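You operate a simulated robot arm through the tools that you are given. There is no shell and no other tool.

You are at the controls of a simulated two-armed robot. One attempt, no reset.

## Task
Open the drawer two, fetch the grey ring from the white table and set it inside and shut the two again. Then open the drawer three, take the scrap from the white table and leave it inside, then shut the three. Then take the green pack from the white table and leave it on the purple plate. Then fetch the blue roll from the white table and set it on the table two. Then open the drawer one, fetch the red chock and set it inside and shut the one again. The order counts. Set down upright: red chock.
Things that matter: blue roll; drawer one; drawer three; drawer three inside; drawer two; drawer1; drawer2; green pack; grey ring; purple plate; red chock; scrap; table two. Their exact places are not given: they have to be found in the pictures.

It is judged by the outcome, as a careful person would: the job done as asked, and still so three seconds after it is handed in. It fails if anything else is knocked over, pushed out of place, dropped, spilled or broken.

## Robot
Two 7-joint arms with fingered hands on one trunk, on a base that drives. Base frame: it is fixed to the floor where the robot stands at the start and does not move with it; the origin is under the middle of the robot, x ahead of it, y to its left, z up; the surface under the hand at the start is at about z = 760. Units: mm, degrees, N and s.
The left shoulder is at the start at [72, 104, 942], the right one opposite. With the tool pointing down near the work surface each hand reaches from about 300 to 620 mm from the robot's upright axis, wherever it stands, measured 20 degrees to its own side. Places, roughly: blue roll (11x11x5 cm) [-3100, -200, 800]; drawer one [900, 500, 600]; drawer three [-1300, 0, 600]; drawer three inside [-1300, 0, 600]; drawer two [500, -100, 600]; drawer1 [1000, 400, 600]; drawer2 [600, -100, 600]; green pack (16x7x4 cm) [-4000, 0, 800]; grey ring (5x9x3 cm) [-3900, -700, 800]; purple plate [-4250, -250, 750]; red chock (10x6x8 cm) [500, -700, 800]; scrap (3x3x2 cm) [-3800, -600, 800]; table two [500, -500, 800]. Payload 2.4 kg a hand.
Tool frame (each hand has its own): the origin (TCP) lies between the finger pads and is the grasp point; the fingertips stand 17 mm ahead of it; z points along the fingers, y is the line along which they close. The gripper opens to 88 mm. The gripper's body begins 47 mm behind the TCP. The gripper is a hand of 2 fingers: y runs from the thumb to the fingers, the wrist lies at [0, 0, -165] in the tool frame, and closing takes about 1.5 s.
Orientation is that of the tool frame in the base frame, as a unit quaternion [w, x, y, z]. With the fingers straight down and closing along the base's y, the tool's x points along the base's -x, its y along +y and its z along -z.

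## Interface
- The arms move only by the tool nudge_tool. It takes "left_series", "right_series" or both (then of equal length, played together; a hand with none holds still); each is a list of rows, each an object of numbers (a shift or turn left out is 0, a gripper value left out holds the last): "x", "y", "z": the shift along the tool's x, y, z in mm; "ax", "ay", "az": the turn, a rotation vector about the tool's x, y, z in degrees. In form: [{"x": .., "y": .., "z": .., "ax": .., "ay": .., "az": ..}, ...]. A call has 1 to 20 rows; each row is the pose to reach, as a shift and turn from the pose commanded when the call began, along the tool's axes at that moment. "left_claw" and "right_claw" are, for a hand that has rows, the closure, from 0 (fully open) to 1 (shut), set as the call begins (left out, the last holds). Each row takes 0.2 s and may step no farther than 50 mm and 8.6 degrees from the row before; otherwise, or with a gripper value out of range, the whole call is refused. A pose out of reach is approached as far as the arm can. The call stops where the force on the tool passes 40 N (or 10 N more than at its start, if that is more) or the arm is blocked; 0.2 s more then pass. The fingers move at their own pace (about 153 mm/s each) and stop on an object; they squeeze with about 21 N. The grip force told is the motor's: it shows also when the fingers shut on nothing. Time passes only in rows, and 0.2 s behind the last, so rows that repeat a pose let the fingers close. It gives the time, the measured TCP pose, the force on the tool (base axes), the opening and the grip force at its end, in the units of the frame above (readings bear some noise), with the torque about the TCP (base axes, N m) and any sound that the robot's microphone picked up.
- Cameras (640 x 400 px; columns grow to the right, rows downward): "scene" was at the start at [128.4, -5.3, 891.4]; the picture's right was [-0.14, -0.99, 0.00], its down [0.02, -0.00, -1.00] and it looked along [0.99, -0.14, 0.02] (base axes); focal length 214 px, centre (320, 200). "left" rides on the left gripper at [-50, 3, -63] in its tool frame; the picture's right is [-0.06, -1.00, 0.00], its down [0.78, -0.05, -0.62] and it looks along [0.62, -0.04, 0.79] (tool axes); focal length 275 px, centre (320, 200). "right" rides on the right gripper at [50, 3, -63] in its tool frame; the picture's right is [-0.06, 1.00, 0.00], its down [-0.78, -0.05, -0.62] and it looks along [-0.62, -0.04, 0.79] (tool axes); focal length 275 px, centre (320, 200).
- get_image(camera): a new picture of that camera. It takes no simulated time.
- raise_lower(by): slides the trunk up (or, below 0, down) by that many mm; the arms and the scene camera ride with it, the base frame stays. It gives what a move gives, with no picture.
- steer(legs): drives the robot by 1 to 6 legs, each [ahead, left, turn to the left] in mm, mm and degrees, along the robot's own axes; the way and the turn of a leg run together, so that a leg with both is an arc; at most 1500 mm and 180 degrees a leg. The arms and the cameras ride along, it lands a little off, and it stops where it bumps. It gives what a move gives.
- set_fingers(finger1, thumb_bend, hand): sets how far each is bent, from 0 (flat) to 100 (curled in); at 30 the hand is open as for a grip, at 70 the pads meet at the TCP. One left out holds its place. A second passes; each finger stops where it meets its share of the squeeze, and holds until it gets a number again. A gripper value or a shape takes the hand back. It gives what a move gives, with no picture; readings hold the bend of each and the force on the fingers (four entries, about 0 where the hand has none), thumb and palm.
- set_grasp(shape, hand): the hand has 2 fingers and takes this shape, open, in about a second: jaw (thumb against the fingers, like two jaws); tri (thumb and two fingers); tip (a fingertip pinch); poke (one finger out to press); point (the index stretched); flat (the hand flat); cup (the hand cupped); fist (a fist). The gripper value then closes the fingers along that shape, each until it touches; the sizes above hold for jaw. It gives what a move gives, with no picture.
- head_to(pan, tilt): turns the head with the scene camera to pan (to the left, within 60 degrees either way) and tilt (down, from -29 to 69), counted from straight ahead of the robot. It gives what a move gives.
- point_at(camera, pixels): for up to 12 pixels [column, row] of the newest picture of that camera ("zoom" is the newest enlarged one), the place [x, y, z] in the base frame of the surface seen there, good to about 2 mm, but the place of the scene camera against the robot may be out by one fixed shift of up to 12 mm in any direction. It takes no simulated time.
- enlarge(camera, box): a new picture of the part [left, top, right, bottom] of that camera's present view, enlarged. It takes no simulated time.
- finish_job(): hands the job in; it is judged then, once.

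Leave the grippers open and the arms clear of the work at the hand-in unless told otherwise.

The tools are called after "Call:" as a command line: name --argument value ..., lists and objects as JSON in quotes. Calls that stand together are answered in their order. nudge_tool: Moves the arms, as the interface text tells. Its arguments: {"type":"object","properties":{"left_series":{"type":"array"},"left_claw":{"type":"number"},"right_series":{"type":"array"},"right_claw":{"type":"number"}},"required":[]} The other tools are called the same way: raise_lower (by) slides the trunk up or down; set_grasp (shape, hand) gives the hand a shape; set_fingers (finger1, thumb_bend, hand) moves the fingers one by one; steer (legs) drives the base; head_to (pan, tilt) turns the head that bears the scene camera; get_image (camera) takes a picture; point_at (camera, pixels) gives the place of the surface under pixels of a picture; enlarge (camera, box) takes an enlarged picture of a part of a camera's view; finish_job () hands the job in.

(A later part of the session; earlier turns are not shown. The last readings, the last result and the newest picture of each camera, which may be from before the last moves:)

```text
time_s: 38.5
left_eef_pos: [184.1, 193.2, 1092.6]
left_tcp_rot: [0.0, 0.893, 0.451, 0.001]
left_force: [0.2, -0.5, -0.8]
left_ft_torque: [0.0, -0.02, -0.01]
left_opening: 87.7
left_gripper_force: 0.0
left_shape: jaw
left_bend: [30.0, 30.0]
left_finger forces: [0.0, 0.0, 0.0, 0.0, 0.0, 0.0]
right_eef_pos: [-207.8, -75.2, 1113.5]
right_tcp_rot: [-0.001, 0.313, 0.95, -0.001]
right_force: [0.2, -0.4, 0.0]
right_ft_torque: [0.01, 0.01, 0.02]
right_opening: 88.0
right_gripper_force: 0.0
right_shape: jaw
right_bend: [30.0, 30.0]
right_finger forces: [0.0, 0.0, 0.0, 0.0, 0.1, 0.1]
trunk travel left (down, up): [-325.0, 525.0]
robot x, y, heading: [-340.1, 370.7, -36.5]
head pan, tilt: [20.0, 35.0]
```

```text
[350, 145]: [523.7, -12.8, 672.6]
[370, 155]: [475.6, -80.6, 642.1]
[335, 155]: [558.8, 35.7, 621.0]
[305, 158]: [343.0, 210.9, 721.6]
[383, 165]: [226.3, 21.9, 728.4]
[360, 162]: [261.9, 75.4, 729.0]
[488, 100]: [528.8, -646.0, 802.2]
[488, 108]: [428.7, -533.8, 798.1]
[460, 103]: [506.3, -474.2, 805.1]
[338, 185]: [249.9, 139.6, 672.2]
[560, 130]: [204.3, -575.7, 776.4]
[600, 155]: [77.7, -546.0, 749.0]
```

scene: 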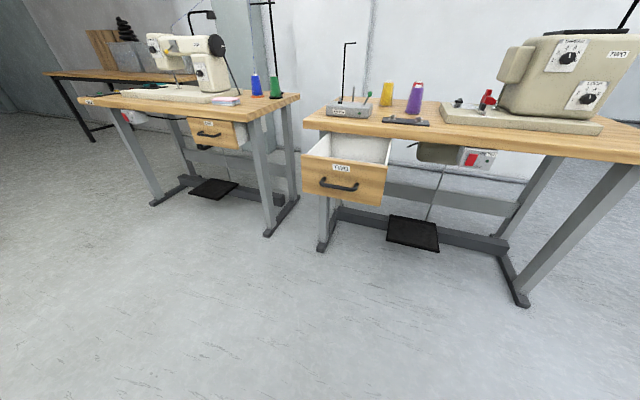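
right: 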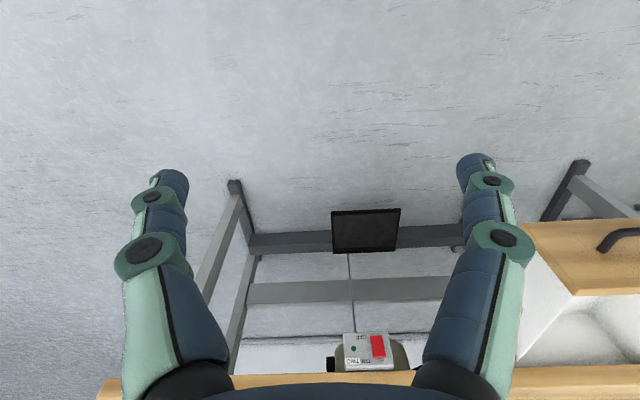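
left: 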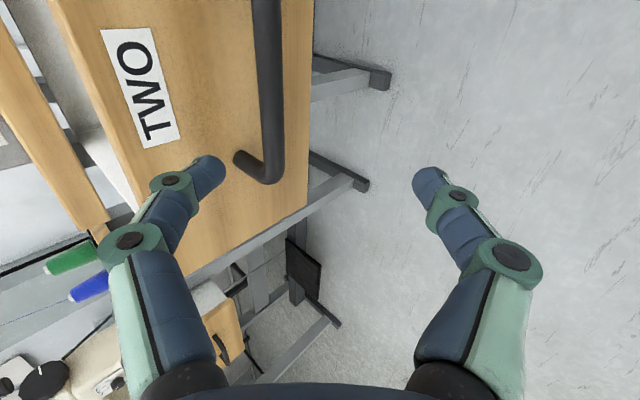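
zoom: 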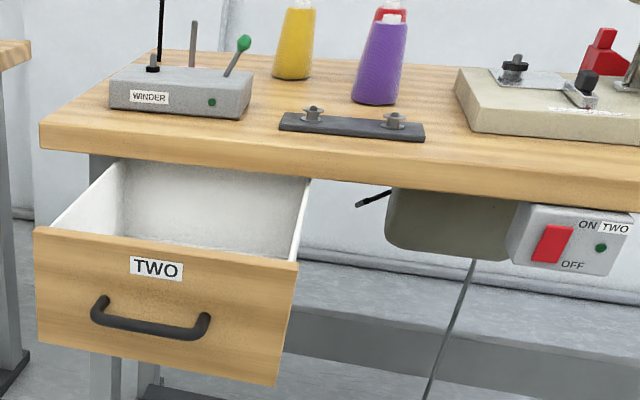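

Drawer two is open ~220 mm, with a deep white box inside. Now I fold the left hand nearer and turn it back, before driving to the white table.

Call:
nudge_tool --left_series '[{"y": -15, "az": -8.2}, {"y": -30, "az": -16.4}, {"y": -45, "az": -24.6}, {"y": -60, "az": -32.8}, {"y": -75, "az": -41}, {"y": -90, "az": -49.2}, {"y": -105, "az": -57.4}, {"y": -120, "az": -65.6}, {"y": -135, "az": -73.8}, {"y": -150, "az": -82}, {"y": -160, "az": -90}, {"y": -160, "az": -90}]'

Call:
steer --legs '[[0, 350, 0], [0, 0, 150]]'

Call:
head_to --pan 30 --tilt 15

Call:
get_image --camera "scene"

Call:
head_to --pan 60 --tilt 25

Call:
get_image --camera "scene"

```text
time_s: 41.1
left_eef_pos: [54.9, 289.0, 1092.2]
left_tcp_rot: [0.001, 0.313, 0.95, 0.001]
left_force: [-0.8, 0.3, 0.8]
left_ft_torque: [0.0, 0.01, -0.02]
left_opening: 88.2
left_gripper_force: 0.1
left_shape: jaw
left_bend: [30.0, 30.0]
left_finger forces: [0.0, 0.0, 0.0, 0.0, 0.1, 0.1]
right_eef_pos: [-207.5, -75.8, 1114.3]
right_tcp_rot: [0.001, 0.313, 0.95, -0.001]
right_force: [-0.1, 0.6, -0.4]
right_ft_torque: [-0.02, 0.02, -0.01]
right_opening: 87.9
right_gripper_force: 0.0
right_shape: jaw
right_bend: [30.0, 30.0]
right_finger forces: [0.1, 0.0, 0.0, 0.0, 0.0, 0.1]
trunk travel left (down, up): [-325.0, 525.0]
robot x, y, heading: [-339.4, 372.4, -36.3]
head pan, tilt: [20.0, 35.0]
```

```text
time_s: 49.5
left_eef_pos: [-427.8, 926.3, 1092.3]
left_tcp_rot: [-0.001, 0.831, -0.556, 0.0]
left_force: [0.2, 0.4, 0.7]
left_ft_torque: [-0.04, 0.01, -0.07]
left_opening: 88.0
left_gripper_force: 0.1
left_shape: jaw
left_bend: [30.0, 30.0]
left_finger forces: [0.0, 0.0, 0.0, 0.0, 0.0, 0.0]
right_eef_pos: [-17.8, 1101.5, 1114.0]
right_tcp_rot: [-0.001, 0.832, -0.555, 0.001]
right_force: [0.3, 0.5, 0.5]
right_ft_torque: [-0.05, 0.01, 0.0]
right_opening: 88.1
right_gripper_force: 0.0
right_shape: jaw
right_bend: [30.0, 30.0]
right_finger forces: [0.1, 0.1, 0.0, 0.0, 0.0, 0.1]
trunk travel left (down, up): [-325.0, 525.0]
robot x, y, heading: [-137.5, 648.0, 112.8]
head pan, tilt: [20.0, 35.0]
```

```text
time_s: 50.4
left_eef_pos: [-429.0, 925.7, 1093.2]
left_tcp_rot: [-0.001, 0.831, -0.556, -0.001]
left_force: [-0.7, 0.1, -0.2]
left_ft_torque: [-0.02, -0.01, 0.02]
left_opening: 87.6
left_gripper_force: 0.0
left_shape: jaw
left_bend: [30.0, 30.0]
left_finger forces: [0.0, 0.0, 0.0, 0.0, 0.1, 0.0]
right_eef_pos: [-17.0, 1102.4, 1113.3]
right_tcp_rot: [0.0, 0.832, -0.554, 0.001]
right_force: [-0.4, 0.1, -0.2]
right_ft_torque: [0.02, 0.06, -0.02]
right_opening: 88.0
right_gripper_force: 0.2
right_shape: jaw
right_bend: [30.0, 30.0]
right_finger forces: [0.1, 0.0, 0.1, 0.1, 0.0, 0.1]
trunk travel left (down, up): [-325.0, 525.0]
robot x, y, heading: [-135.0, 652.4, 112.6]
head pan, tilt: [30.0, 15.0]
```

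```text
taken
```

scene: 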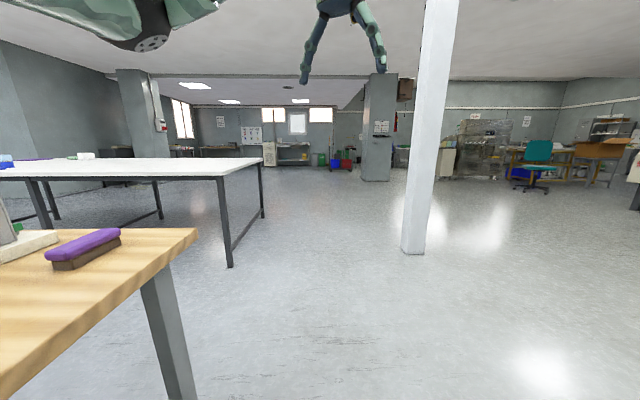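

```text
time_s: 51.3
left_eef_pos: [-430.0, 925.5, 1093.5]
left_tcp_rot: [-0.001, 0.832, -0.555, -0.001]
left_force: [-0.5, -0.5, 0.1]
left_ft_torque: [-0.02, 0.01, -0.01]
left_opening: 87.8
left_gripper_force: 0.0
left_shape: jaw
left_bend: [30.0, 30.0]
left_finger forces: [0.1, 0.1, 0.0, 0.1, 0.0, 0.1]
right_eef_pos: [-17.7, 1102.9, 1114.3]
right_tcp_rot: [0.0, 0.831, -0.556, 0.001]
right_force: [-0.8, 0.3, 0.7]
right_ft_torque: [-0.02, 0.0, -0.01]
right_opening: 87.9
right_gripper_force: 0.1
right_shape: jaw
right_bend: [30.0, 30.0]
right_finger forces: [0.0, 0.0, 0.0, 0.0, 0.0, 0.0]
trunk travel left (down, up): [-325.0, 525.0]
robot x, y, heading: [-136.4, 651.1, 112.7]
head pan, tilt: [60.0, 25.0]
```

```text
taken
```

scene: 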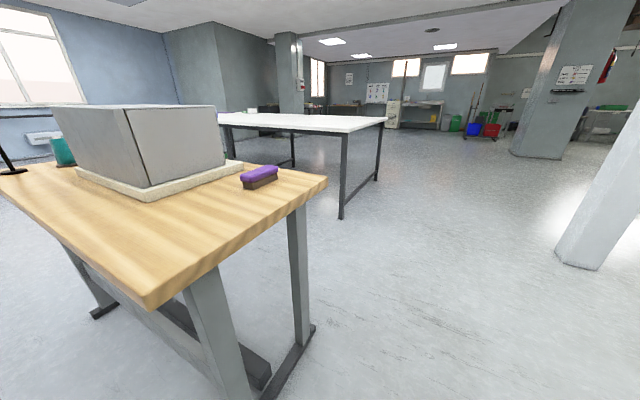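

Table three (wood) is near on the left; the long white table stands behind it. I read corners of both, and the column.

Call:
point_at --camera "scene" --pixels '[[325, 182], [150, 303], [5, 192], [386, 118], [340, 218], [220, 115], [340, 132], [260, 183], [575, 262], [375, 178], [288, 112], [250, 330]]'

```text
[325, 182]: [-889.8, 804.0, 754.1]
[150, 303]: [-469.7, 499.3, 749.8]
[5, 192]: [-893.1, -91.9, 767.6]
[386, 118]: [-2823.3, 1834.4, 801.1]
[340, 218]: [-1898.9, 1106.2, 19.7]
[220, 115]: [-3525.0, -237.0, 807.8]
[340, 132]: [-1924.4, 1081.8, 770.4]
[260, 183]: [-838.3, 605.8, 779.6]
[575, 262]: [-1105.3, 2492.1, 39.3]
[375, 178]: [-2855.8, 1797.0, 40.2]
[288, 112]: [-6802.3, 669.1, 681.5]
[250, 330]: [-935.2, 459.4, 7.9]
```

Table three's end and the white table's near edge leave an aisle ~1 m wide. I drive round table three's end and turn to look along the aisle.

Call:
steer --legs '[[0, 0, 29], [1209, 0, 0], [0, 0, 60]]'

Call:
head_to --pan 0 --tilt 25

Call:
get_image --camera "scene"

Call:
head_to --pan 45 --tilt 25

Call:
get_image --camera "scene"

```text
time_s: 61.5
left_eef_pos: [-1363.6, 1108.4, 1092.7]
left_tcp_rot: [0.001, 0.983, 0.184, -0.001]
left_force: [-0.9, 0.6, -0.8]
left_ft_torque: [0.0, -0.02, 0.0]
left_opening: 88.0
left_gripper_force: 0.0
left_shape: jaw
left_bend: [30.0, 30.0]
left_finger forces: [0.0, 0.0, 0.1, 0.0, 0.1, 0.1]
right_eef_pos: [-1531.4, 1523.7, 1114.1]
right_tcp_rot: [0.0, 0.983, 0.185, 0.0]
right_force: [0.7, -0.9, -1.1]
right_ft_torque: [0.0, -0.02, 0.03]
right_opening: 87.9
right_gripper_force: 0.1
right_shape: jaw
right_bend: [30.0, 30.0]
right_finger forces: [0.1, 0.0, 0.1, 0.0, 0.0, 0.1]
trunk travel left (down, up): [-325.0, 525.0]
robot x, y, heading: [-1081.8, 1399.7, -158.6]
head pan, tilt: [60.0, 25.0]
```

```text
time_s: 62.8
left_eef_pos: [-1364.1, 1108.7, 1092.0]
left_tcp_rot: [0.0, 0.983, 0.184, 0.0]
left_force: [-0.6, -0.1, -0.3]
left_ft_torque: [-0.02, -0.05, 0.0]
left_opening: 87.9
left_gripper_force: 0.1
left_shape: jaw
left_bend: [30.0, 30.0]
left_finger forces: [0.0, 0.1, 0.0, 0.0, 0.0, 0.1]
right_eef_pos: [-1531.0, 1522.8, 1113.2]
right_tcp_rot: [-0.001, 0.983, 0.184, -0.001]
right_force: [-0.4, -0.1, -0.8]
right_ft_torque: [0.0, 0.02, -0.01]
right_opening: 87.6
right_gripper_force: 0.0
right_shape: jaw
right_bend: [30.0, 30.0]
right_finger forces: [0.0, 0.0, 0.0, 0.0, 0.0, 0.0]
trunk travel left (down, up): [-325.0, 525.0]
robot x, y, heading: [-1083.4, 1397.0, -158.8]
head pan, tilt: [0.0, 25.0]
```

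```text
taken
```

scene: 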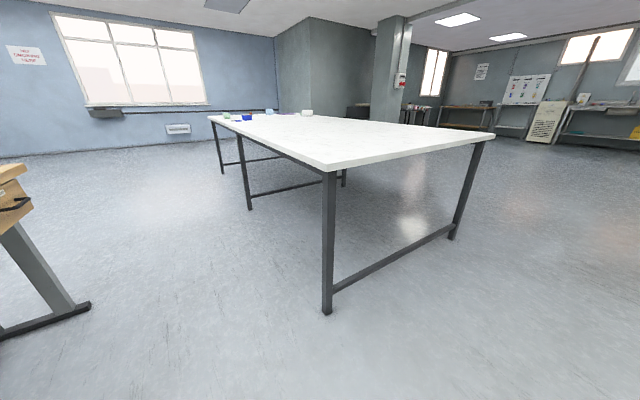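

```text
time_s: 63.9
left_eef_pos: [-1364.1, 1107.3, 1093.4]
left_tcp_rot: [0.001, 0.983, 0.183, -0.002]
left_force: [-0.8, 0.0, -0.6]
left_ft_torque: [0.01, -0.03, -0.01]
left_opening: 88.0
left_gripper_force: 0.1
left_shape: jaw
left_bend: [30.0, 30.0]
left_finger forces: [0.0, 0.0, 0.1, 0.0, 0.1, 0.0]
right_eef_pos: [-1531.1, 1524.3, 1114.7]
right_tcp_rot: [0.0, 0.983, 0.185, 0.0]
right_force: [0.5, 0.0, 0.4]
right_ft_torque: [-0.01, 0.04, 0.02]
right_opening: 88.2
right_gripper_force: 0.1
right_shape: jaw
right_bend: [30.0, 30.0]
right_finger forces: [0.1, 0.0, 0.0, 0.0, 0.0, 0.0]
trunk travel left (down, up): [-325.0, 525.0]
robot x, y, heading: [-1079.4, 1396.0, -158.9]
head pan, tilt: [45.0, 25.0]
```

```text
taken
```

scene: 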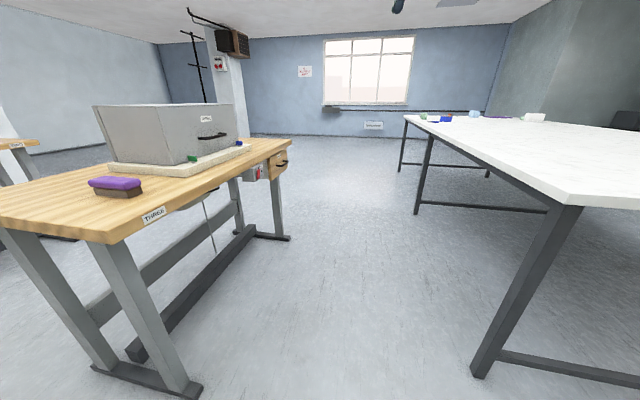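

I see the aisle: table three with drawer three's handle at (282,163), the white table on the right. I read the edges.

Call:
point_at --camera "scene" --pixels '[[566, 203], [500, 167], [432, 131], [407, 117], [282, 163], [277, 160], [107, 240], [285, 146], [405, 170], [418, 210], [480, 372], [447, 119]]'

Call:
enlarge --camera "scene" --box '[390, 90, 570, 202]'

```text
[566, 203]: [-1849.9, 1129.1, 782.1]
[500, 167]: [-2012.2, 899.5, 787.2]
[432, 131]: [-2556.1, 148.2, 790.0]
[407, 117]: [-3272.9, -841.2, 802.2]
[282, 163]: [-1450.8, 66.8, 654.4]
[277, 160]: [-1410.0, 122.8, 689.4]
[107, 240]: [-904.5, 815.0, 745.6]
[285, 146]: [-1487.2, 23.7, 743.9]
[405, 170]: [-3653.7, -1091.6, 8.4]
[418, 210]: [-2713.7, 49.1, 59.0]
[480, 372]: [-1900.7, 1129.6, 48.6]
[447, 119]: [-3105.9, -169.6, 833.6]
```

```text
3.56 times, centred on (480, 146) of scene
```

zoom: 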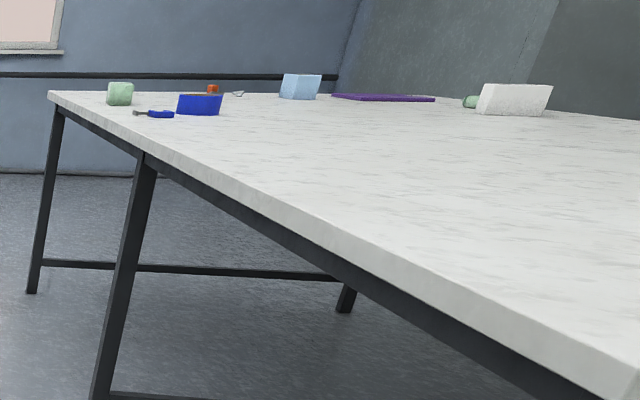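

I read the objects on the white table in the enlarged view.

Call:
point_at --camera "zoom" --pixels '[[118, 95], [200, 106], [153, 113], [212, 89], [238, 93], [300, 88], [385, 98], [515, 102], [470, 102], [52, 93]]'

```text
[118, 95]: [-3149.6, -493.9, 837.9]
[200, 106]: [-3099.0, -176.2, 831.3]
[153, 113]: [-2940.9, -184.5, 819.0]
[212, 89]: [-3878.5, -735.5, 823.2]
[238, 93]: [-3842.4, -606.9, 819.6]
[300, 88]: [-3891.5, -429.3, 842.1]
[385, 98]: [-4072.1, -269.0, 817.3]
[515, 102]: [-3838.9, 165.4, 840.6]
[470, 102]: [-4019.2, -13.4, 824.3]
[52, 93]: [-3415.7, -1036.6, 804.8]
```

The objects lie near the far end of the white table. I drive down the aisle 2.4 m and look again.

Call:
steer --legs '[[0, 0, 32.9], [1200, 0, 0], [1200, 0, 0]]'

Call:
head_to --pan -40 --tilt 30

Call:
get_image --camera "scene"

Call:
head_to --pan 0 --tilt 20

Call:
get_image --camera "scene"

```text
time_s: 77.2
left_eef_pos: [-2597.8, -925.4, 1091.8]
left_tcp_rot: [0.001, 0.893, 0.45, -0.001]
left_force: [-0.9, 0.4, -0.1]
left_ft_torque: [-0.03, 0.02, 0.03]
left_opening: 88.0
left_gripper_force: 0.1
left_shape: jaw
left_bend: [30.0, 30.0]
left_finger forces: [0.0, 0.0, 0.0, 0.1, 0.1, 0.1]
right_eef_pos: [-2960.8, -662.8, 1114.2]
right_tcp_rot: [-0.002, 0.894, 0.449, 0.0]
right_force: [0.1, 0.1, 0.0]
right_ft_torque: [-0.01, 0.01, -0.02]
right_opening: 88.1
right_gripper_force: 0.0
right_shape: jaw
right_bend: [30.0, 30.0]
right_finger forces: [0.0, 0.1, 0.0, 0.0, 0.0, 0.0]
trunk travel left (down, up): [-325.0, 525.0]
robot x, y, heading: [-2512.7, -529.4, -126.3]
head pan, tilt: [45.0, 25.0]
```

```text
time_s: 78.8
left_eef_pos: [-2597.6, -924.6, 1093.3]
left_tcp_rot: [0.0, 0.894, 0.449, -0.001]
left_force: [-0.3, 0.0, 0.2]
left_ft_torque: [-0.02, 0.01, 0.0]
left_opening: 87.9
left_gripper_force: 0.1
left_shape: jaw
left_bend: [30.0, 30.0]
left_finger forces: [0.1, 0.1, 0.0, 0.0, 0.0, 0.0]
right_eef_pos: [-2960.2, -663.2, 1114.4]
right_tcp_rot: [-0.001, 0.893, 0.449, -0.001]
right_force: [-0.7, -0.3, 0.0]
right_ft_torque: [-0.01, -0.01, -0.01]
right_opening: 87.7
right_gripper_force: 0.1
right_shape: jaw
right_bend: [30.0, 30.0]
right_finger forces: [0.0, 0.0, 0.1, 0.1, 0.0, 0.0]
trunk travel left (down, up): [-325.0, 525.0]
robot x, y, heading: [-2510.7, -533.1, -126.6]
head pan, tilt: [-40.0, 30.0]
```

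```text
taken
```

scene: 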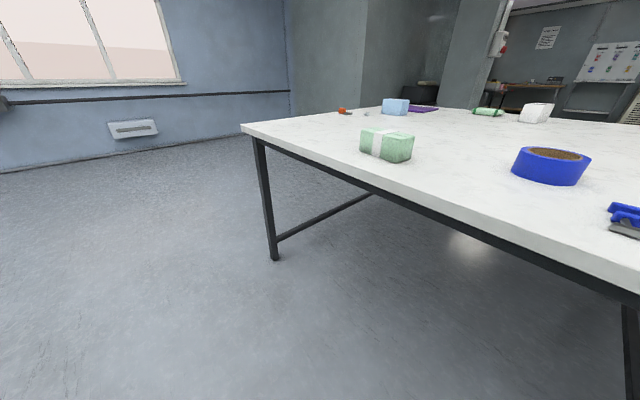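

```text
time_s: 79.9
left_eef_pos: [-2598.3, -925.7, 1092.6]
left_tcp_rot: [0.0, 0.893, 0.449, 0.0]
left_force: [-0.6, -0.7, -0.8]
left_ft_torque: [0.04, -0.02, 0.01]
left_opening: 87.8
left_gripper_force: 0.0
left_shape: jaw
left_bend: [30.0, 30.0]
left_finger forces: [0.0, 0.1, 0.1, 0.0, 0.1, 0.0]
right_eef_pos: [-2958.8, -661.4, 1113.8]
right_tcp_rot: [-0.001, 0.893, 0.449, 0.0]
right_force: [-0.2, -0.7, -0.7]
right_ft_torque: [-0.02, 0.0, 0.0]
right_opening: 88.0
right_gripper_force: 0.0
right_shape: jaw
right_bend: [30.0, 30.0]
right_finger forces: [0.1, 0.0, 0.0, 0.1, 0.1, 0.1]
trunk travel left (down, up): [-325.0, 525.0]
robot x, y, heading: [-2512.6, -530.0, -126.5]
head pan, tilt: [0.0, 20.0]
```

```text
taken
```

scene: 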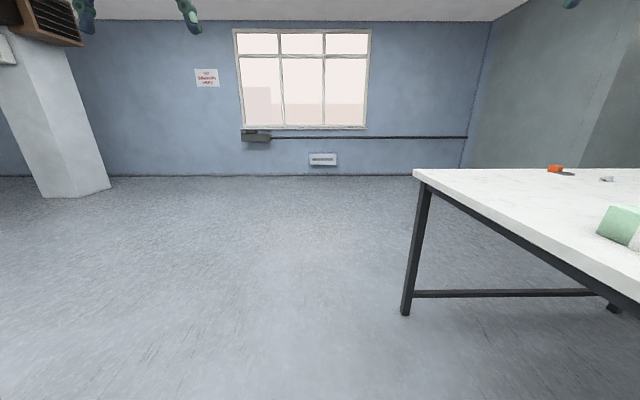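

I see the orange/grey thing at (560,168) and a tiny scrap at (607,178) near the table's end. I check how far the end wall is.

Call:
point_at --camera "scene" --pixels '[[320, 174], [450, 174], [420, 172], [404, 313], [558, 168], [606, 178], [615, 225], [560, 160]]'

Call:
enlarge --camera "scene" --box '[480, 140, 640, 240]'

```text
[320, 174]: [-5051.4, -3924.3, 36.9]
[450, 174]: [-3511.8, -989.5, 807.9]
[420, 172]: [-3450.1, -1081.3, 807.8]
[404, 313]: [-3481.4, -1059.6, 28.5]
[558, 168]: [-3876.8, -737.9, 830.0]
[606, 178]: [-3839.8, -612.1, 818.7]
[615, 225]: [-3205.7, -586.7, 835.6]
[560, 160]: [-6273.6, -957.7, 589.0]
```

```text
4.00 times, centred on (560, 190) of scene
```

zoom: 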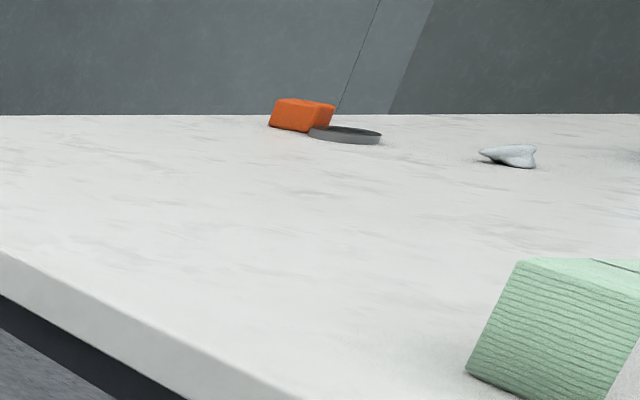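

The grey ring is a flat ring with an orange block attached, close to the table's end; the scrap is a crumpled bit at its right. I drive round to the end of the table and face it.

Call:
steer --legs '[[1350, 0, 0], [0, 0, -89.6], [854, 0, 0], [0, 0, -90]]'

Call:
head_to --pan 0 --tilt 30

Call:
get_image --camera "scene"

```text
time_s: 98.2
left_eef_pos: [-3923.2, -697.1, 1092.9]
left_tcp_rot: [0.001, -0.464, 0.886, 0.001]
left_force: [-0.7, 0.0, 0.1]
left_ft_torque: [0.0, 0.03, 0.0]
left_opening: 88.1
left_gripper_force: 0.0
left_shape: jaw
left_bend: [30.0, 30.0]
left_finger forces: [0.0, 0.1, 0.0, 0.0, 0.1, 0.0]
right_eef_pos: [-3550.8, -948.6, 1113.5]
right_tcp_rot: [0.0, -0.465, 0.885, -0.001]
right_force: [0.2, -0.5, 1.1]
right_ft_torque: [0.02, 0.02, 0.0]
right_opening: 87.9
right_gripper_force: 0.0
right_shape: jaw
right_bend: [30.0, 30.0]
right_finger forces: [0.1, 0.0, 0.1, 0.0, 0.0, 0.0]
trunk travel left (down, up): [-325.0, 525.0]
robot x, y, heading: [-3996.2, -1098.1, 55.2]
head pan, tilt: [0.0, 20.0]
```

```text
time_s: 98.9
left_eef_pos: [-3922.4, -699.0, 1092.8]
left_tcp_rot: [0.001, -0.465, 0.886, 0.001]
left_force: [-0.3, -0.3, 0.3]
left_ft_torque: [-0.03, 0.03, 0.01]
left_opening: 88.3
left_gripper_force: 0.0
left_shape: jaw
left_bend: [30.0, 30.0]
left_finger forces: [0.0, 0.0, 0.0, 0.0, 0.1, 0.0]
right_eef_pos: [-3551.4, -948.1, 1114.8]
right_tcp_rot: [0.001, -0.466, 0.885, -0.001]
right_force: [-0.7, 0.1, -0.3]
right_ft_torque: [-0.03, 0.02, 0.0]
right_opening: 87.9
right_gripper_force: 0.1
right_shape: jaw
right_bend: [30.0, 30.0]
right_finger forces: [0.0, 0.0, 0.0, 0.0, 0.1, 0.0]
trunk travel left (down, up): [-325.0, 525.0]
robot x, y, heading: [-3993.9, -1096.7, 55.5]
head pan, tilt: [0.0, 30.0]
```

```text
taken
```

scene: 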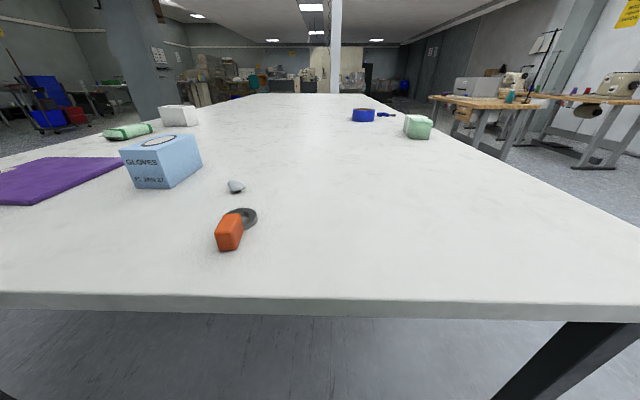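

A clear view of the table's end: orange block with grey ring at (235,230), scrap at (236,187), gloves box, purple plate left, green pack at (128,131). I zoom and read.

Call:
enlarge --camera "scene" --box '[190, 165, 300, 265]'

Call:
point_at --camera "scene" --pixels '[[228, 232], [230, 248], [245, 215], [236, 187], [320, 300], [100, 300], [260, 240], [60, 180], [128, 131], [363, 115], [165, 160], [180, 115]]'

```text
4.00 times, centred on (245, 215) of scene
```

zoom: 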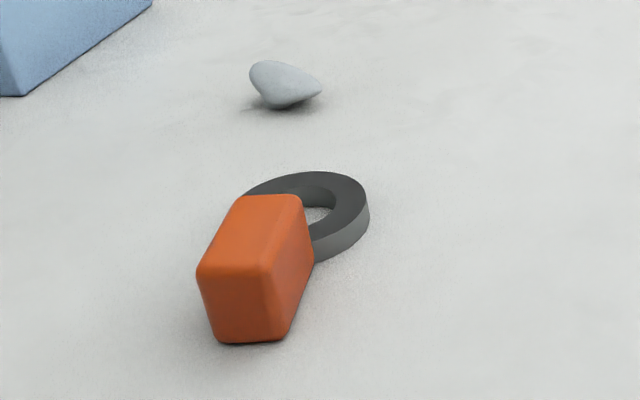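

```text
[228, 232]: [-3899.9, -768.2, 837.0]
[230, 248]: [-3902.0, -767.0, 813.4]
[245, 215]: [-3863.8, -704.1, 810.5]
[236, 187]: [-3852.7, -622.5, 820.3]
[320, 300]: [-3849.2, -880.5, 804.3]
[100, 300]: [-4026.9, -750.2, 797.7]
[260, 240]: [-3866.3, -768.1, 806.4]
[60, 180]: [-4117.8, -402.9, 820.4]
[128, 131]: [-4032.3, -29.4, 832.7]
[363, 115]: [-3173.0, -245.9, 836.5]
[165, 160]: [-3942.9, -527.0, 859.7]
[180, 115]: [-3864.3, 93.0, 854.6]
```

The object is one piece: orange block (~30 mm wide) with a ring, long axis roughly along my forward direction. I lower the trunk 100 mm and bring the left hand above the block.

Call:
raise_lower --by -100

Call:
nudge_tool --left_series '[{"x": 12, "y": -18, "z": 25}, {"x": 24, "y": -36, "z": 50}, {"x": 35, "y": -55, "z": 75}, {"x": 35, "y": -55, "z": 100}, {"x": 35, "y": -55, "z": 100}]'

Call:
get_image --camera "left"

```text
time_s: 100.2
left_eef_pos: [-3923.3, -697.8, 993.4]
left_tcp_rot: [0.001, -0.465, 0.885, 0.001]
left_force: [0.3, 0.0, -0.1]
left_ft_torque: [-0.02, 0.01, -0.02]
left_opening: 87.8
left_gripper_force: 0.1
left_shape: jaw
left_bend: [30.0, 30.0]
left_finger forces: [0.1, 0.0, 0.1, 0.0, 0.1, 0.1]
right_eef_pos: [-3552.4, -949.4, 1014.6]
right_tcp_rot: [0.0, -0.466, 0.885, 0.001]
right_force: [0.1, -0.5, -0.6]
right_ft_torque: [0.02, 0.0, 0.01]
right_opening: 87.7
right_gripper_force: 0.1
right_shape: jaw
right_bend: [30.0, 30.0]
right_finger forces: [0.1, 0.0, 0.0, 0.2, 0.0, 0.1]
trunk travel left (down, up): [-225.0, 625.0]
robot x, y, heading: [-3993.0, -1094.5, 55.5]
head pan, tilt: [0.0, 30.0]
```

```text
time_s: 101.5
left_eef_pos: [-3897.5, -759.6, 891.9]
left_tcp_rot: [0.0, -0.465, 0.886, 0.0]
left_force: [0.3, -0.5, 0.1]
left_ft_torque: [0.02, 0.02, -0.01]
left_opening: 87.9
left_gripper_force: 0.0
left_shape: jaw
left_bend: [30.0, 30.0]
left_finger forces: [0.0, 0.1, 0.0, 0.0, 0.1, 0.1]
right_eef_pos: [-3551.1, -947.8, 1014.1]
right_tcp_rot: [0.001, -0.466, 0.885, 0.0]
right_force: [0.3, -0.1, 0.3]
right_ft_torque: [0.03, 0.0, 0.01]
right_opening: 88.0
right_gripper_force: 0.0
right_shape: jaw
right_bend: [30.0, 30.0]
right_finger forces: [0.0, 0.0, 0.0, 0.0, 0.0, 0.0]
trunk travel left (down, up): [-225.0, 625.0]
robot x, y, heading: [-3992.5, -1093.4, 55.5]
head pan, tilt: [0.0, 30.0]
```

```text
taken
```

left: 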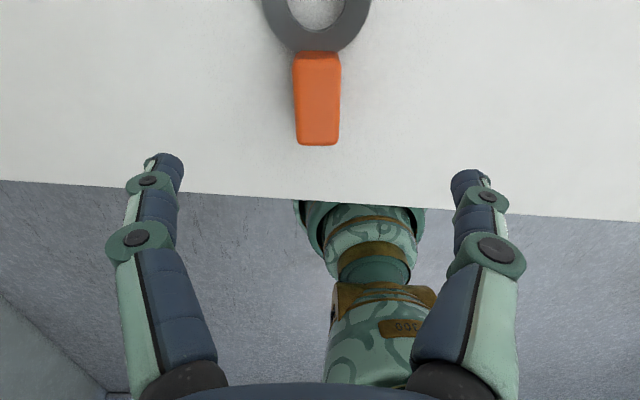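

The block shows at (317,98), ring above it, and lies straight along. I read their places from the wrist camera.

Call:
point_at --camera "left" --pixels '[[317, 98], [318, 60], [316, 140], [295, 100], [339, 100], [317, 42], [280, 20], [400, 120], [250, 150]]'

```text
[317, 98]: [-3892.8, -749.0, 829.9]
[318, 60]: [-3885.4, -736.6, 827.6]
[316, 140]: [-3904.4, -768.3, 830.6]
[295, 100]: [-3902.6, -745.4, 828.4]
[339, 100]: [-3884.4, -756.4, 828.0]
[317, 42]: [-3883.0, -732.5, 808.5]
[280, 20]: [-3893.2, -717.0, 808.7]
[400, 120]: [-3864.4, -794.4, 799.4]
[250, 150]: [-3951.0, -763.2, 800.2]
```

Table top is at z≈800, block top at 829. I go down so the tips end just above the table, with a 3° turn, then close.

Call:
nudge_tool --left_series '[{"x": -8, "y": 1.4, "z": 20, "az": -3}, {"x": -8, "y": 1.4, "z": 40, "az": -3}, {"x": -8, "y": 1.4, "z": 60, "az": -3}, {"x": -8, "y": 1.4, "z": 71, "az": -3}, {"x": -8, "y": 1.4, "z": 71, "az": -3}]'

Call:
nudge_tool --left_series '[{}, {}, {}, {}, {}, {}, {}, {}]' --left_claw 1

Call:
get_image --camera "left"

```text
time_s: 102.7
left_eef_pos: [-3894.0, -752.3, 822.2]
left_tcp_rot: [0.001, -0.488, 0.873, 0.0]
left_force: [0.1, 0.4, 0.8]
left_ft_torque: [-0.05, 0.0, -0.03]
left_opening: 88.1
left_gripper_force: 0.2
left_shape: jaw
left_bend: [30.0, 30.0]
left_finger forces: [0.0, 0.1, 0.0, 0.1, 0.0, 0.0]
right_eef_pos: [-3550.4, -948.9, 1013.0]
right_tcp_rot: [0.001, -0.465, 0.885, -0.001]
right_force: [-0.3, 0.9, -0.2]
right_ft_torque: [0.02, -0.01, 0.0]
right_opening: 88.2
right_gripper_force: 0.0
right_shape: jaw
right_bend: [30.0, 30.0]
right_finger forces: [0.1, 0.1, 0.0, 0.0, 0.1, 0.0]
trunk travel left (down, up): [-225.0, 625.0]
robot x, y, heading: [-3994.4, -1095.7, 55.7]
head pan, tilt: [0.0, 30.0]
```

```text
time_s: 104.5
left_eef_pos: [-3894.8, -751.9, 820.8]
left_tcp_rot: [0.001, -0.488, 0.873, 0.0]
left_force: [0.9, 1.2, -0.8]
left_ft_torque: [-0.01, -0.02, -0.01]
left_opening: 15.5
left_gripper_force: 21.1
left_shape: jaw
left_bend: [72.0, 70.0]
left_finger forces: [19.0, 0.1, 0.0, 0.0, 19.0, 0.0]
right_eef_pos: [-3552.2, -948.2, 1014.2]
right_tcp_rot: [0.001, -0.466, 0.885, -0.001]
right_force: [0.0, 0.7, -0.3]
right_ft_torque: [0.03, 0.01, 0.04]
right_opening: 87.6
right_gripper_force: 0.1
right_shape: jaw
right_bend: [30.0, 30.0]
right_finger forces: [0.1, 0.1, 0.1, 0.0, 0.0, 0.0]
trunk travel left (down, up): [-225.0, 625.0]
robot x, y, heading: [-3991.3, -1096.7, 55.2]
head pan, tilt: [0.0, 30.0]
```

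```text
taken
```

left: 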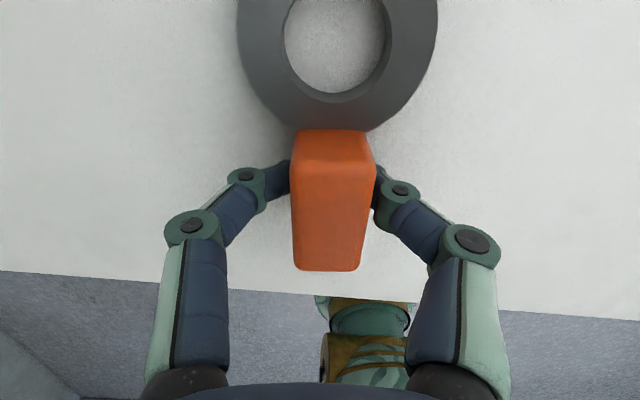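

The block is held (opening 15.5 mm, 19 N a finger). I lift it.

Call:
nudge_tool --left_series '[{"z": -20}, {"z": -45}, {"z": -70}, {"z": -100}, {"z": -130}, {"z": -150}, {"z": -150}]'

Call:
get_image --camera "left"

Call:
get_image --camera "scene"

```text
time_s: 106.0
left_eef_pos: [-3892.6, -750.6, 972.6]
left_tcp_rot: [0.001, -0.488, 0.873, 0.0]
left_force: [0.3, 0.7, -1.1]
left_ft_torque: [-0.03, -0.03, 0.01]
left_opening: 15.9
left_gripper_force: 21.1
left_shape: jaw
left_bend: [72.0, 70.0]
left_finger forces: [19.0, 0.1, 0.0, 0.0, 19.0, 0.1]
right_eef_pos: [-3551.2, -948.5, 1013.7]
right_tcp_rot: [0.0, -0.465, 0.885, -0.001]
right_force: [-0.5, 0.3, 0.1]
right_ft_torque: [0.02, -0.02, -0.02]
right_opening: 87.8
right_gripper_force: 0.1
right_shape: jaw
right_bend: [30.0, 30.0]
right_finger forces: [0.1, 0.1, 0.0, 0.0, 0.0, 0.0]
trunk travel left (down, up): [-225.0, 625.0]
robot x, y, heading: [-3993.5, -1096.0, 55.6]
head pan, tilt: [0.0, 30.0]
```

```text
taken
```

left: 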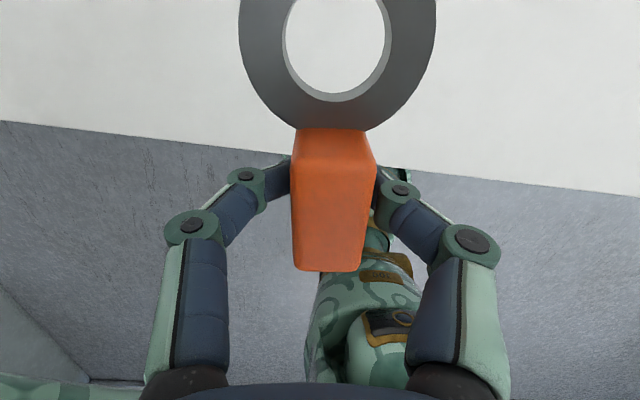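

```text
taken
```

scene: 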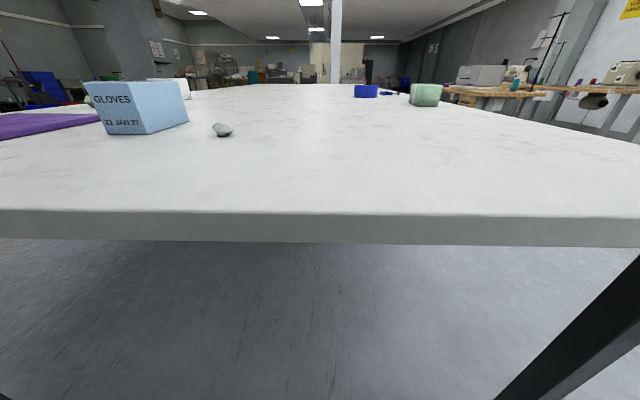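

The ring hangs firmly in the left hand. I raise the trunk and drive back: round the corner and up the aisle.

Call:
raise_lower --by 100

Call:
steer --legs '[[0, 0, -91.4], [868, 0, 0], [0, 0, 90], [1350, 0, 0], [1350, 0, 0]]'

```text
time_s: 107.4
left_eef_pos: [-3893.5, -750.5, 1071.1]
left_tcp_rot: [0.0, -0.487, 0.873, 0.0]
left_force: [-0.6, 0.4, -0.6]
left_ft_torque: [0.01, 0.01, -0.04]
left_opening: 15.6
left_gripper_force: 20.8
left_shape: jaw
left_bend: [72.0, 70.0]
left_finger forces: [19.1, 0.0, 0.0, 0.0, 18.9, 0.0]
right_eef_pos: [-3551.6, -948.4, 1114.9]
right_tcp_rot: [0.0, -0.466, 0.885, -0.001]
right_force: [-0.2, 0.3, 0.1]
right_ft_torque: [0.01, -0.01, 0.02]
right_opening: 87.8
right_gripper_force: 0.1
right_shape: jaw
right_bend: [30.0, 30.0]
right_finger forces: [0.0, 0.0, 0.0, 0.0, 0.0, 0.0]
trunk travel left (down, up): [-325.0, 525.0]
robot x, y, heading: [-3996.3, -1099.0, 55.5]
head pan, tilt: [0.0, 30.0]
```

```text
time_s: 132.2
left_eef_pos: [-1622.7, 918.1, 1071.5]
left_tcp_rot: [0.001, -0.466, 0.885, 0.0]
left_force: [-0.2, -1.1, -1.4]
left_ft_torque: [-0.02, 0.02, 0.02]
left_opening: 15.7
left_gripper_force: 20.9
left_shape: jaw
left_bend: [72.0, 70.0]
left_finger forces: [19.0, 0.0, 0.0, 0.0, 19.0, 0.1]
right_eef_pos: [-1289.5, 705.3, 1114.7]
right_tcp_rot: [0.0, -0.444, 0.896, -0.001]
right_force: [-0.8, 0.7, -0.6]
right_ft_torque: [0.01, -0.02, -0.01]
right_opening: 87.8
right_gripper_force: 0.0
right_shape: jaw
right_bend: [30.0, 30.0]
right_finger forces: [0.1, 0.0, 0.0, 0.0, 0.1, 0.0]
trunk travel left (down, up): [-325.0, 525.0]
robot x, y, heading: [-1742.7, 581.5, 52.4]
head pan, tilt: [0.0, 30.0]
```

On track (heading 52.4). I continue: up to the end of table three, turn right, go toward drawer two's table.

Call:
steer --legs '[[0, 0, 1.7], [1050, 0, 0], [0, 0, -90], [1259, 0, 0]]'

Call:
head_to --pan -20 --tilt 35

Call:
get_image --camera "scene"

```text
time_s: 147.7
left_eef_pos: [223.8, 596.7, 1073.4]
left_tcp_rot: [0.001, 0.273, 0.962, 0.0]
left_force: [-0.1, 0.3, -0.5]
left_ft_torque: [0.02, -0.02, -0.02]
left_opening: 15.7
left_gripper_force: 21.2
left_shape: jaw
left_bend: [72.0, 70.0]
left_finger forces: [19.0, 0.1, 0.0, 0.1, 19.1, 0.0]
right_eef_pos: [26.9, 254.5, 1113.3]
right_tcp_rot: [0.0, 0.297, 0.955, -0.001]
right_force: [-0.7, 0.5, 0.1]
right_ft_torque: [-0.02, 0.04, 0.02]
right_opening: 87.9
right_gripper_force: 0.1
right_shape: jaw
right_bend: [30.0, 30.0]
right_finger forces: [0.0, 0.0, 0.0, 0.0, 0.0, 0.1]
trunk travel left (down, up): [-325.0, 525.0]
robot x, y, heading: [-121.3, 698.6, -34.5]
head pan, tilt: [0.0, 30.0]
```

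```text
time_s: 148.5
left_eef_pos: [223.4, 597.1, 1072.3]
left_tcp_rot: [0.001, 0.273, 0.962, 0.0]
left_force: [-0.2, 0.4, -0.6]
left_ft_torque: [-0.03, -0.03, 0.0]
left_opening: 15.7
left_gripper_force: 21.0
left_shape: jaw
left_bend: [72.0, 70.0]
left_finger forces: [19.0, 0.0, 0.0, 0.0, 19.0, 0.0]
right_eef_pos: [26.0, 254.5, 1114.8]
right_tcp_rot: [0.0, 0.297, 0.955, -0.001]
right_force: [0.0, 0.4, 0.4]
right_ft_torque: [0.02, 0.0, -0.01]
right_opening: 88.0
right_gripper_force: 0.1
right_shape: jaw
right_bend: [30.0, 30.0]
right_finger forces: [0.0, 0.0, 0.0, 0.1, 0.1, 0.1]
trunk travel left (down, up): [-325.0, 525.0]
robot x, y, heading: [-121.2, 696.7, -34.6]
head pan, tilt: [-20.0, 35.0]
```

```text
taken
```

scene: 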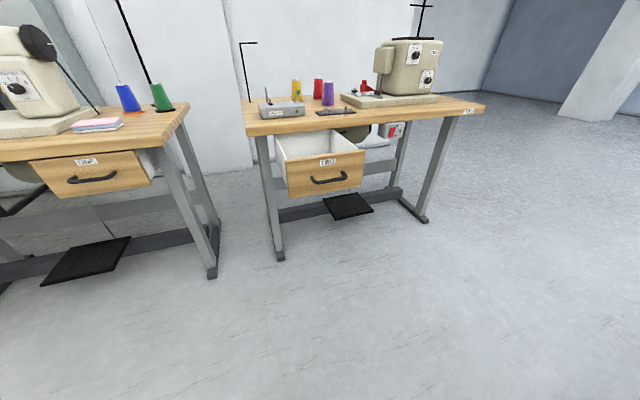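

Drawer two is still open. I line up: ahead a little, right, then ahead, so the left hand comes over the drawer.

Call:
steer --legs '[[0, 0, -1.3], [150, 0, 0], [0, -390, 0], [130, 0, 0]]'

Call:
head_to --pan 10 --tilt 45

Call:
get_image --camera "scene"

Call:
get_image --camera "left"

```text
time_s: 153.1
left_eef_pos: [224.3, 117.2, 1072.5]
left_tcp_rot: [0.001, 0.28, 0.96, -0.001]
left_force: [0.5, 0.3, -0.7]
left_ft_torque: [-0.03, 0.02, 0.03]
left_opening: 15.3
left_gripper_force: 20.8
left_shape: jaw
left_bend: [72.0, 70.0]
left_finger forces: [19.0, 0.0, 0.0, 0.0, 19.0, 0.1]
right_eef_pos: [20.9, -221.4, 1114.1]
right_tcp_rot: [-0.001, 0.305, 0.952, -0.001]
right_force: [-0.1, 0.0, 0.5]
right_ft_torque: [0.01, 0.02, 0.01]
right_opening: 88.2
right_gripper_force: 0.0
right_shape: jaw
right_bend: [30.0, 30.0]
right_finger forces: [0.0, 0.0, 0.0, 0.1, 0.0, 0.0]
trunk travel left (down, up): [-325.0, 525.0]
robot x, y, heading: [-122.6, 224.2, -35.5]
head pan, tilt: [-20.0, 35.0]
```

```text
time_s: 154.1
left_eef_pos: [225.7, 118.4, 1071.4]
left_tcp_rot: [0.0, 0.28, 0.96, -0.001]
left_force: [-0.7, -0.6, -0.6]
left_ft_torque: [-0.03, 0.02, 0.01]
left_opening: 15.5
left_gripper_force: 21.3
left_shape: jaw
left_bend: [72.0, 70.0]
left_finger forces: [18.9, 0.0, 0.0, 0.0, 19.0, 0.0]
right_eef_pos: [21.8, -222.5, 1114.5]
right_tcp_rot: [-0.001, 0.305, 0.952, -0.001]
right_force: [-0.5, -0.1, 0.3]
right_ft_torque: [0.04, 0.03, 0.02]
right_opening: 87.9
right_gripper_force: 0.2
right_shape: jaw
right_bend: [30.0, 30.0]
right_finger forces: [0.0, 0.0, 0.0, 0.1, 0.0, 0.1]
trunk travel left (down, up): [-325.0, 525.0]
robot x, y, heading: [-119.3, 223.9, -35.8]
head pan, tilt: [10.0, 45.0]
```

```text
taken
```

scene: 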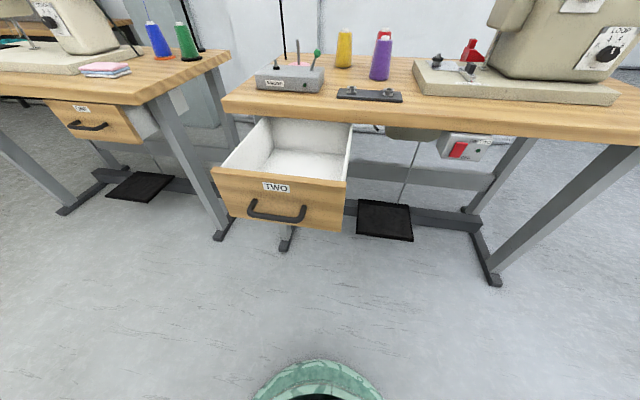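

```text
taken
```

left: 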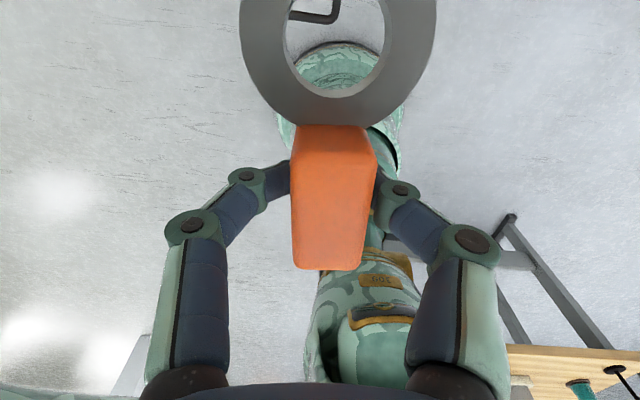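

I see inside drawer two. I read its floor and rims.

Call:
point_at --camera "scene" --pixels '[[300, 165], [280, 170], [320, 165], [300, 155], [345, 165], [240, 150], [280, 178], [216, 175], [345, 190], [275, 212], [300, 175], [300, 118]]'

```text
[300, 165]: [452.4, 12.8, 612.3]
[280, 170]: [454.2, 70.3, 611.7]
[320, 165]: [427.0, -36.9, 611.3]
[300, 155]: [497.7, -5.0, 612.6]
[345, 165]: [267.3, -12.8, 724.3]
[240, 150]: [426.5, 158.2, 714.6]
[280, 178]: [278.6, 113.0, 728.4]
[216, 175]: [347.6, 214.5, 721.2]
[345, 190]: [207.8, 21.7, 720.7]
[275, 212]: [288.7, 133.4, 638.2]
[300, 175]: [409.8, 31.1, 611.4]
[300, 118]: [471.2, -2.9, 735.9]
```

Floor of the drawer at about z≈606, inside t 155–365, n 180–382. I move the ring over the drawer at height, then lower the trunk.

Call:
nudge_tool --left_series '[{"x": -35, "y": 6}, {"x": -70, "y": 12}, {"x": -105, "y": 18}, {"x": -138.6, "y": 23.9}, {"x": -138.6, "y": 23.9}]'

Call:
raise_lower --by -250

Call:
get_image --camera "left"

Call:
get_image --camera "scene"

```text
time_s: 155.3
left_eef_pos: [355.0, 63.2, 1071.9]
left_tcp_rot: [0.001, 0.281, 0.96, 0.0]
left_force: [0.3, 0.7, -1.3]
left_ft_torque: [0.03, 0.0, 0.0]
left_opening: 15.8
left_gripper_force: 21.0
left_shape: jaw
left_bend: [72.0, 70.0]
left_finger forces: [18.9, 0.0, 0.0, 0.0, 19.0, 0.0]
right_eef_pos: [21.9, -220.9, 1114.2]
right_tcp_rot: [0.0, 0.305, 0.952, 0.0]
right_force: [-0.5, 0.0, -0.4]
right_ft_torque: [0.04, 0.02, 0.0]
right_opening: 88.0
right_gripper_force: 0.0
right_shape: jaw
right_bend: [30.0, 30.0]
right_finger forces: [0.0, 0.0, 0.0, 0.0, 0.0, 0.0]
trunk travel left (down, up): [-325.0, 525.0]
robot x, y, heading: [-117.1, 223.6, -35.7]
head pan, tilt: [10.0, 45.0]
```

```text
time_s: 157.8
left_eef_pos: [353.3, 62.2, 821.2]
left_tcp_rot: [0.001, 0.28, 0.96, 0.0]
left_force: [0.0, 0.7, 0.1]
left_ft_torque: [-0.01, 0.03, 0.02]
left_opening: 15.5
left_gripper_force: 21.2
left_shape: jaw
left_bend: [72.0, 70.0]
left_finger forces: [18.9, 0.1, 0.0, 0.1, 19.1, 0.1]
right_eef_pos: [23.2, -222.0, 864.4]
right_tcp_rot: [0.0, 0.304, 0.953, -0.001]
right_force: [0.8, 0.6, -0.3]
right_ft_torque: [-0.01, -0.01, 0.02]
right_opening: 88.0
right_gripper_force: 0.1
right_shape: jaw
right_bend: [30.0, 30.0]
right_finger forces: [0.0, 0.0, 0.0, 0.0, 0.0, 0.1]
trunk travel left (down, up): [-75.0, 775.0]
robot x, y, heading: [-121.4, 221.3, -35.6]
head pan, tilt: [10.0, 45.0]
```

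```text
taken
```

left: 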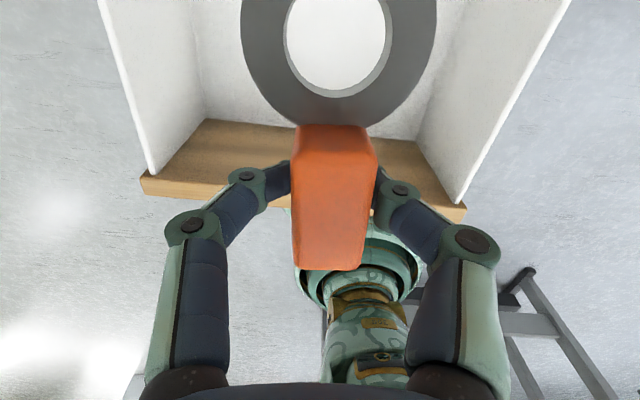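

```text
taken
```

scene: 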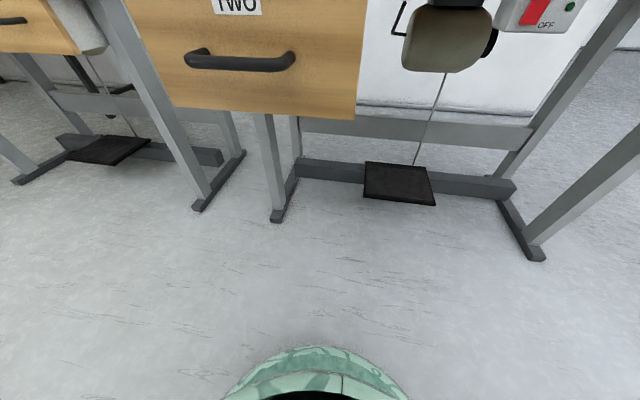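

The hand is centred between the side walls. I read floor and front panel from the wrist camera.

Call:
point_at --camera "left" --pixels '[[260, 120], [215, 110], [420, 130], [160, 185], [205, 60], [250, 165], [120, 50], [530, 60], [440, 110], [335, 40]]'

```text
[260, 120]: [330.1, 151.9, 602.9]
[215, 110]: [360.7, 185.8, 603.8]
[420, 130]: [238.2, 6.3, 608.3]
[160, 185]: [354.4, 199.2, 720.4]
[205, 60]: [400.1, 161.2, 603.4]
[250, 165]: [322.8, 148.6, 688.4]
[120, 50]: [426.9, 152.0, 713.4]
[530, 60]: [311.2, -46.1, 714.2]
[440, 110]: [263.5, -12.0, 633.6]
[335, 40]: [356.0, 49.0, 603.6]
```

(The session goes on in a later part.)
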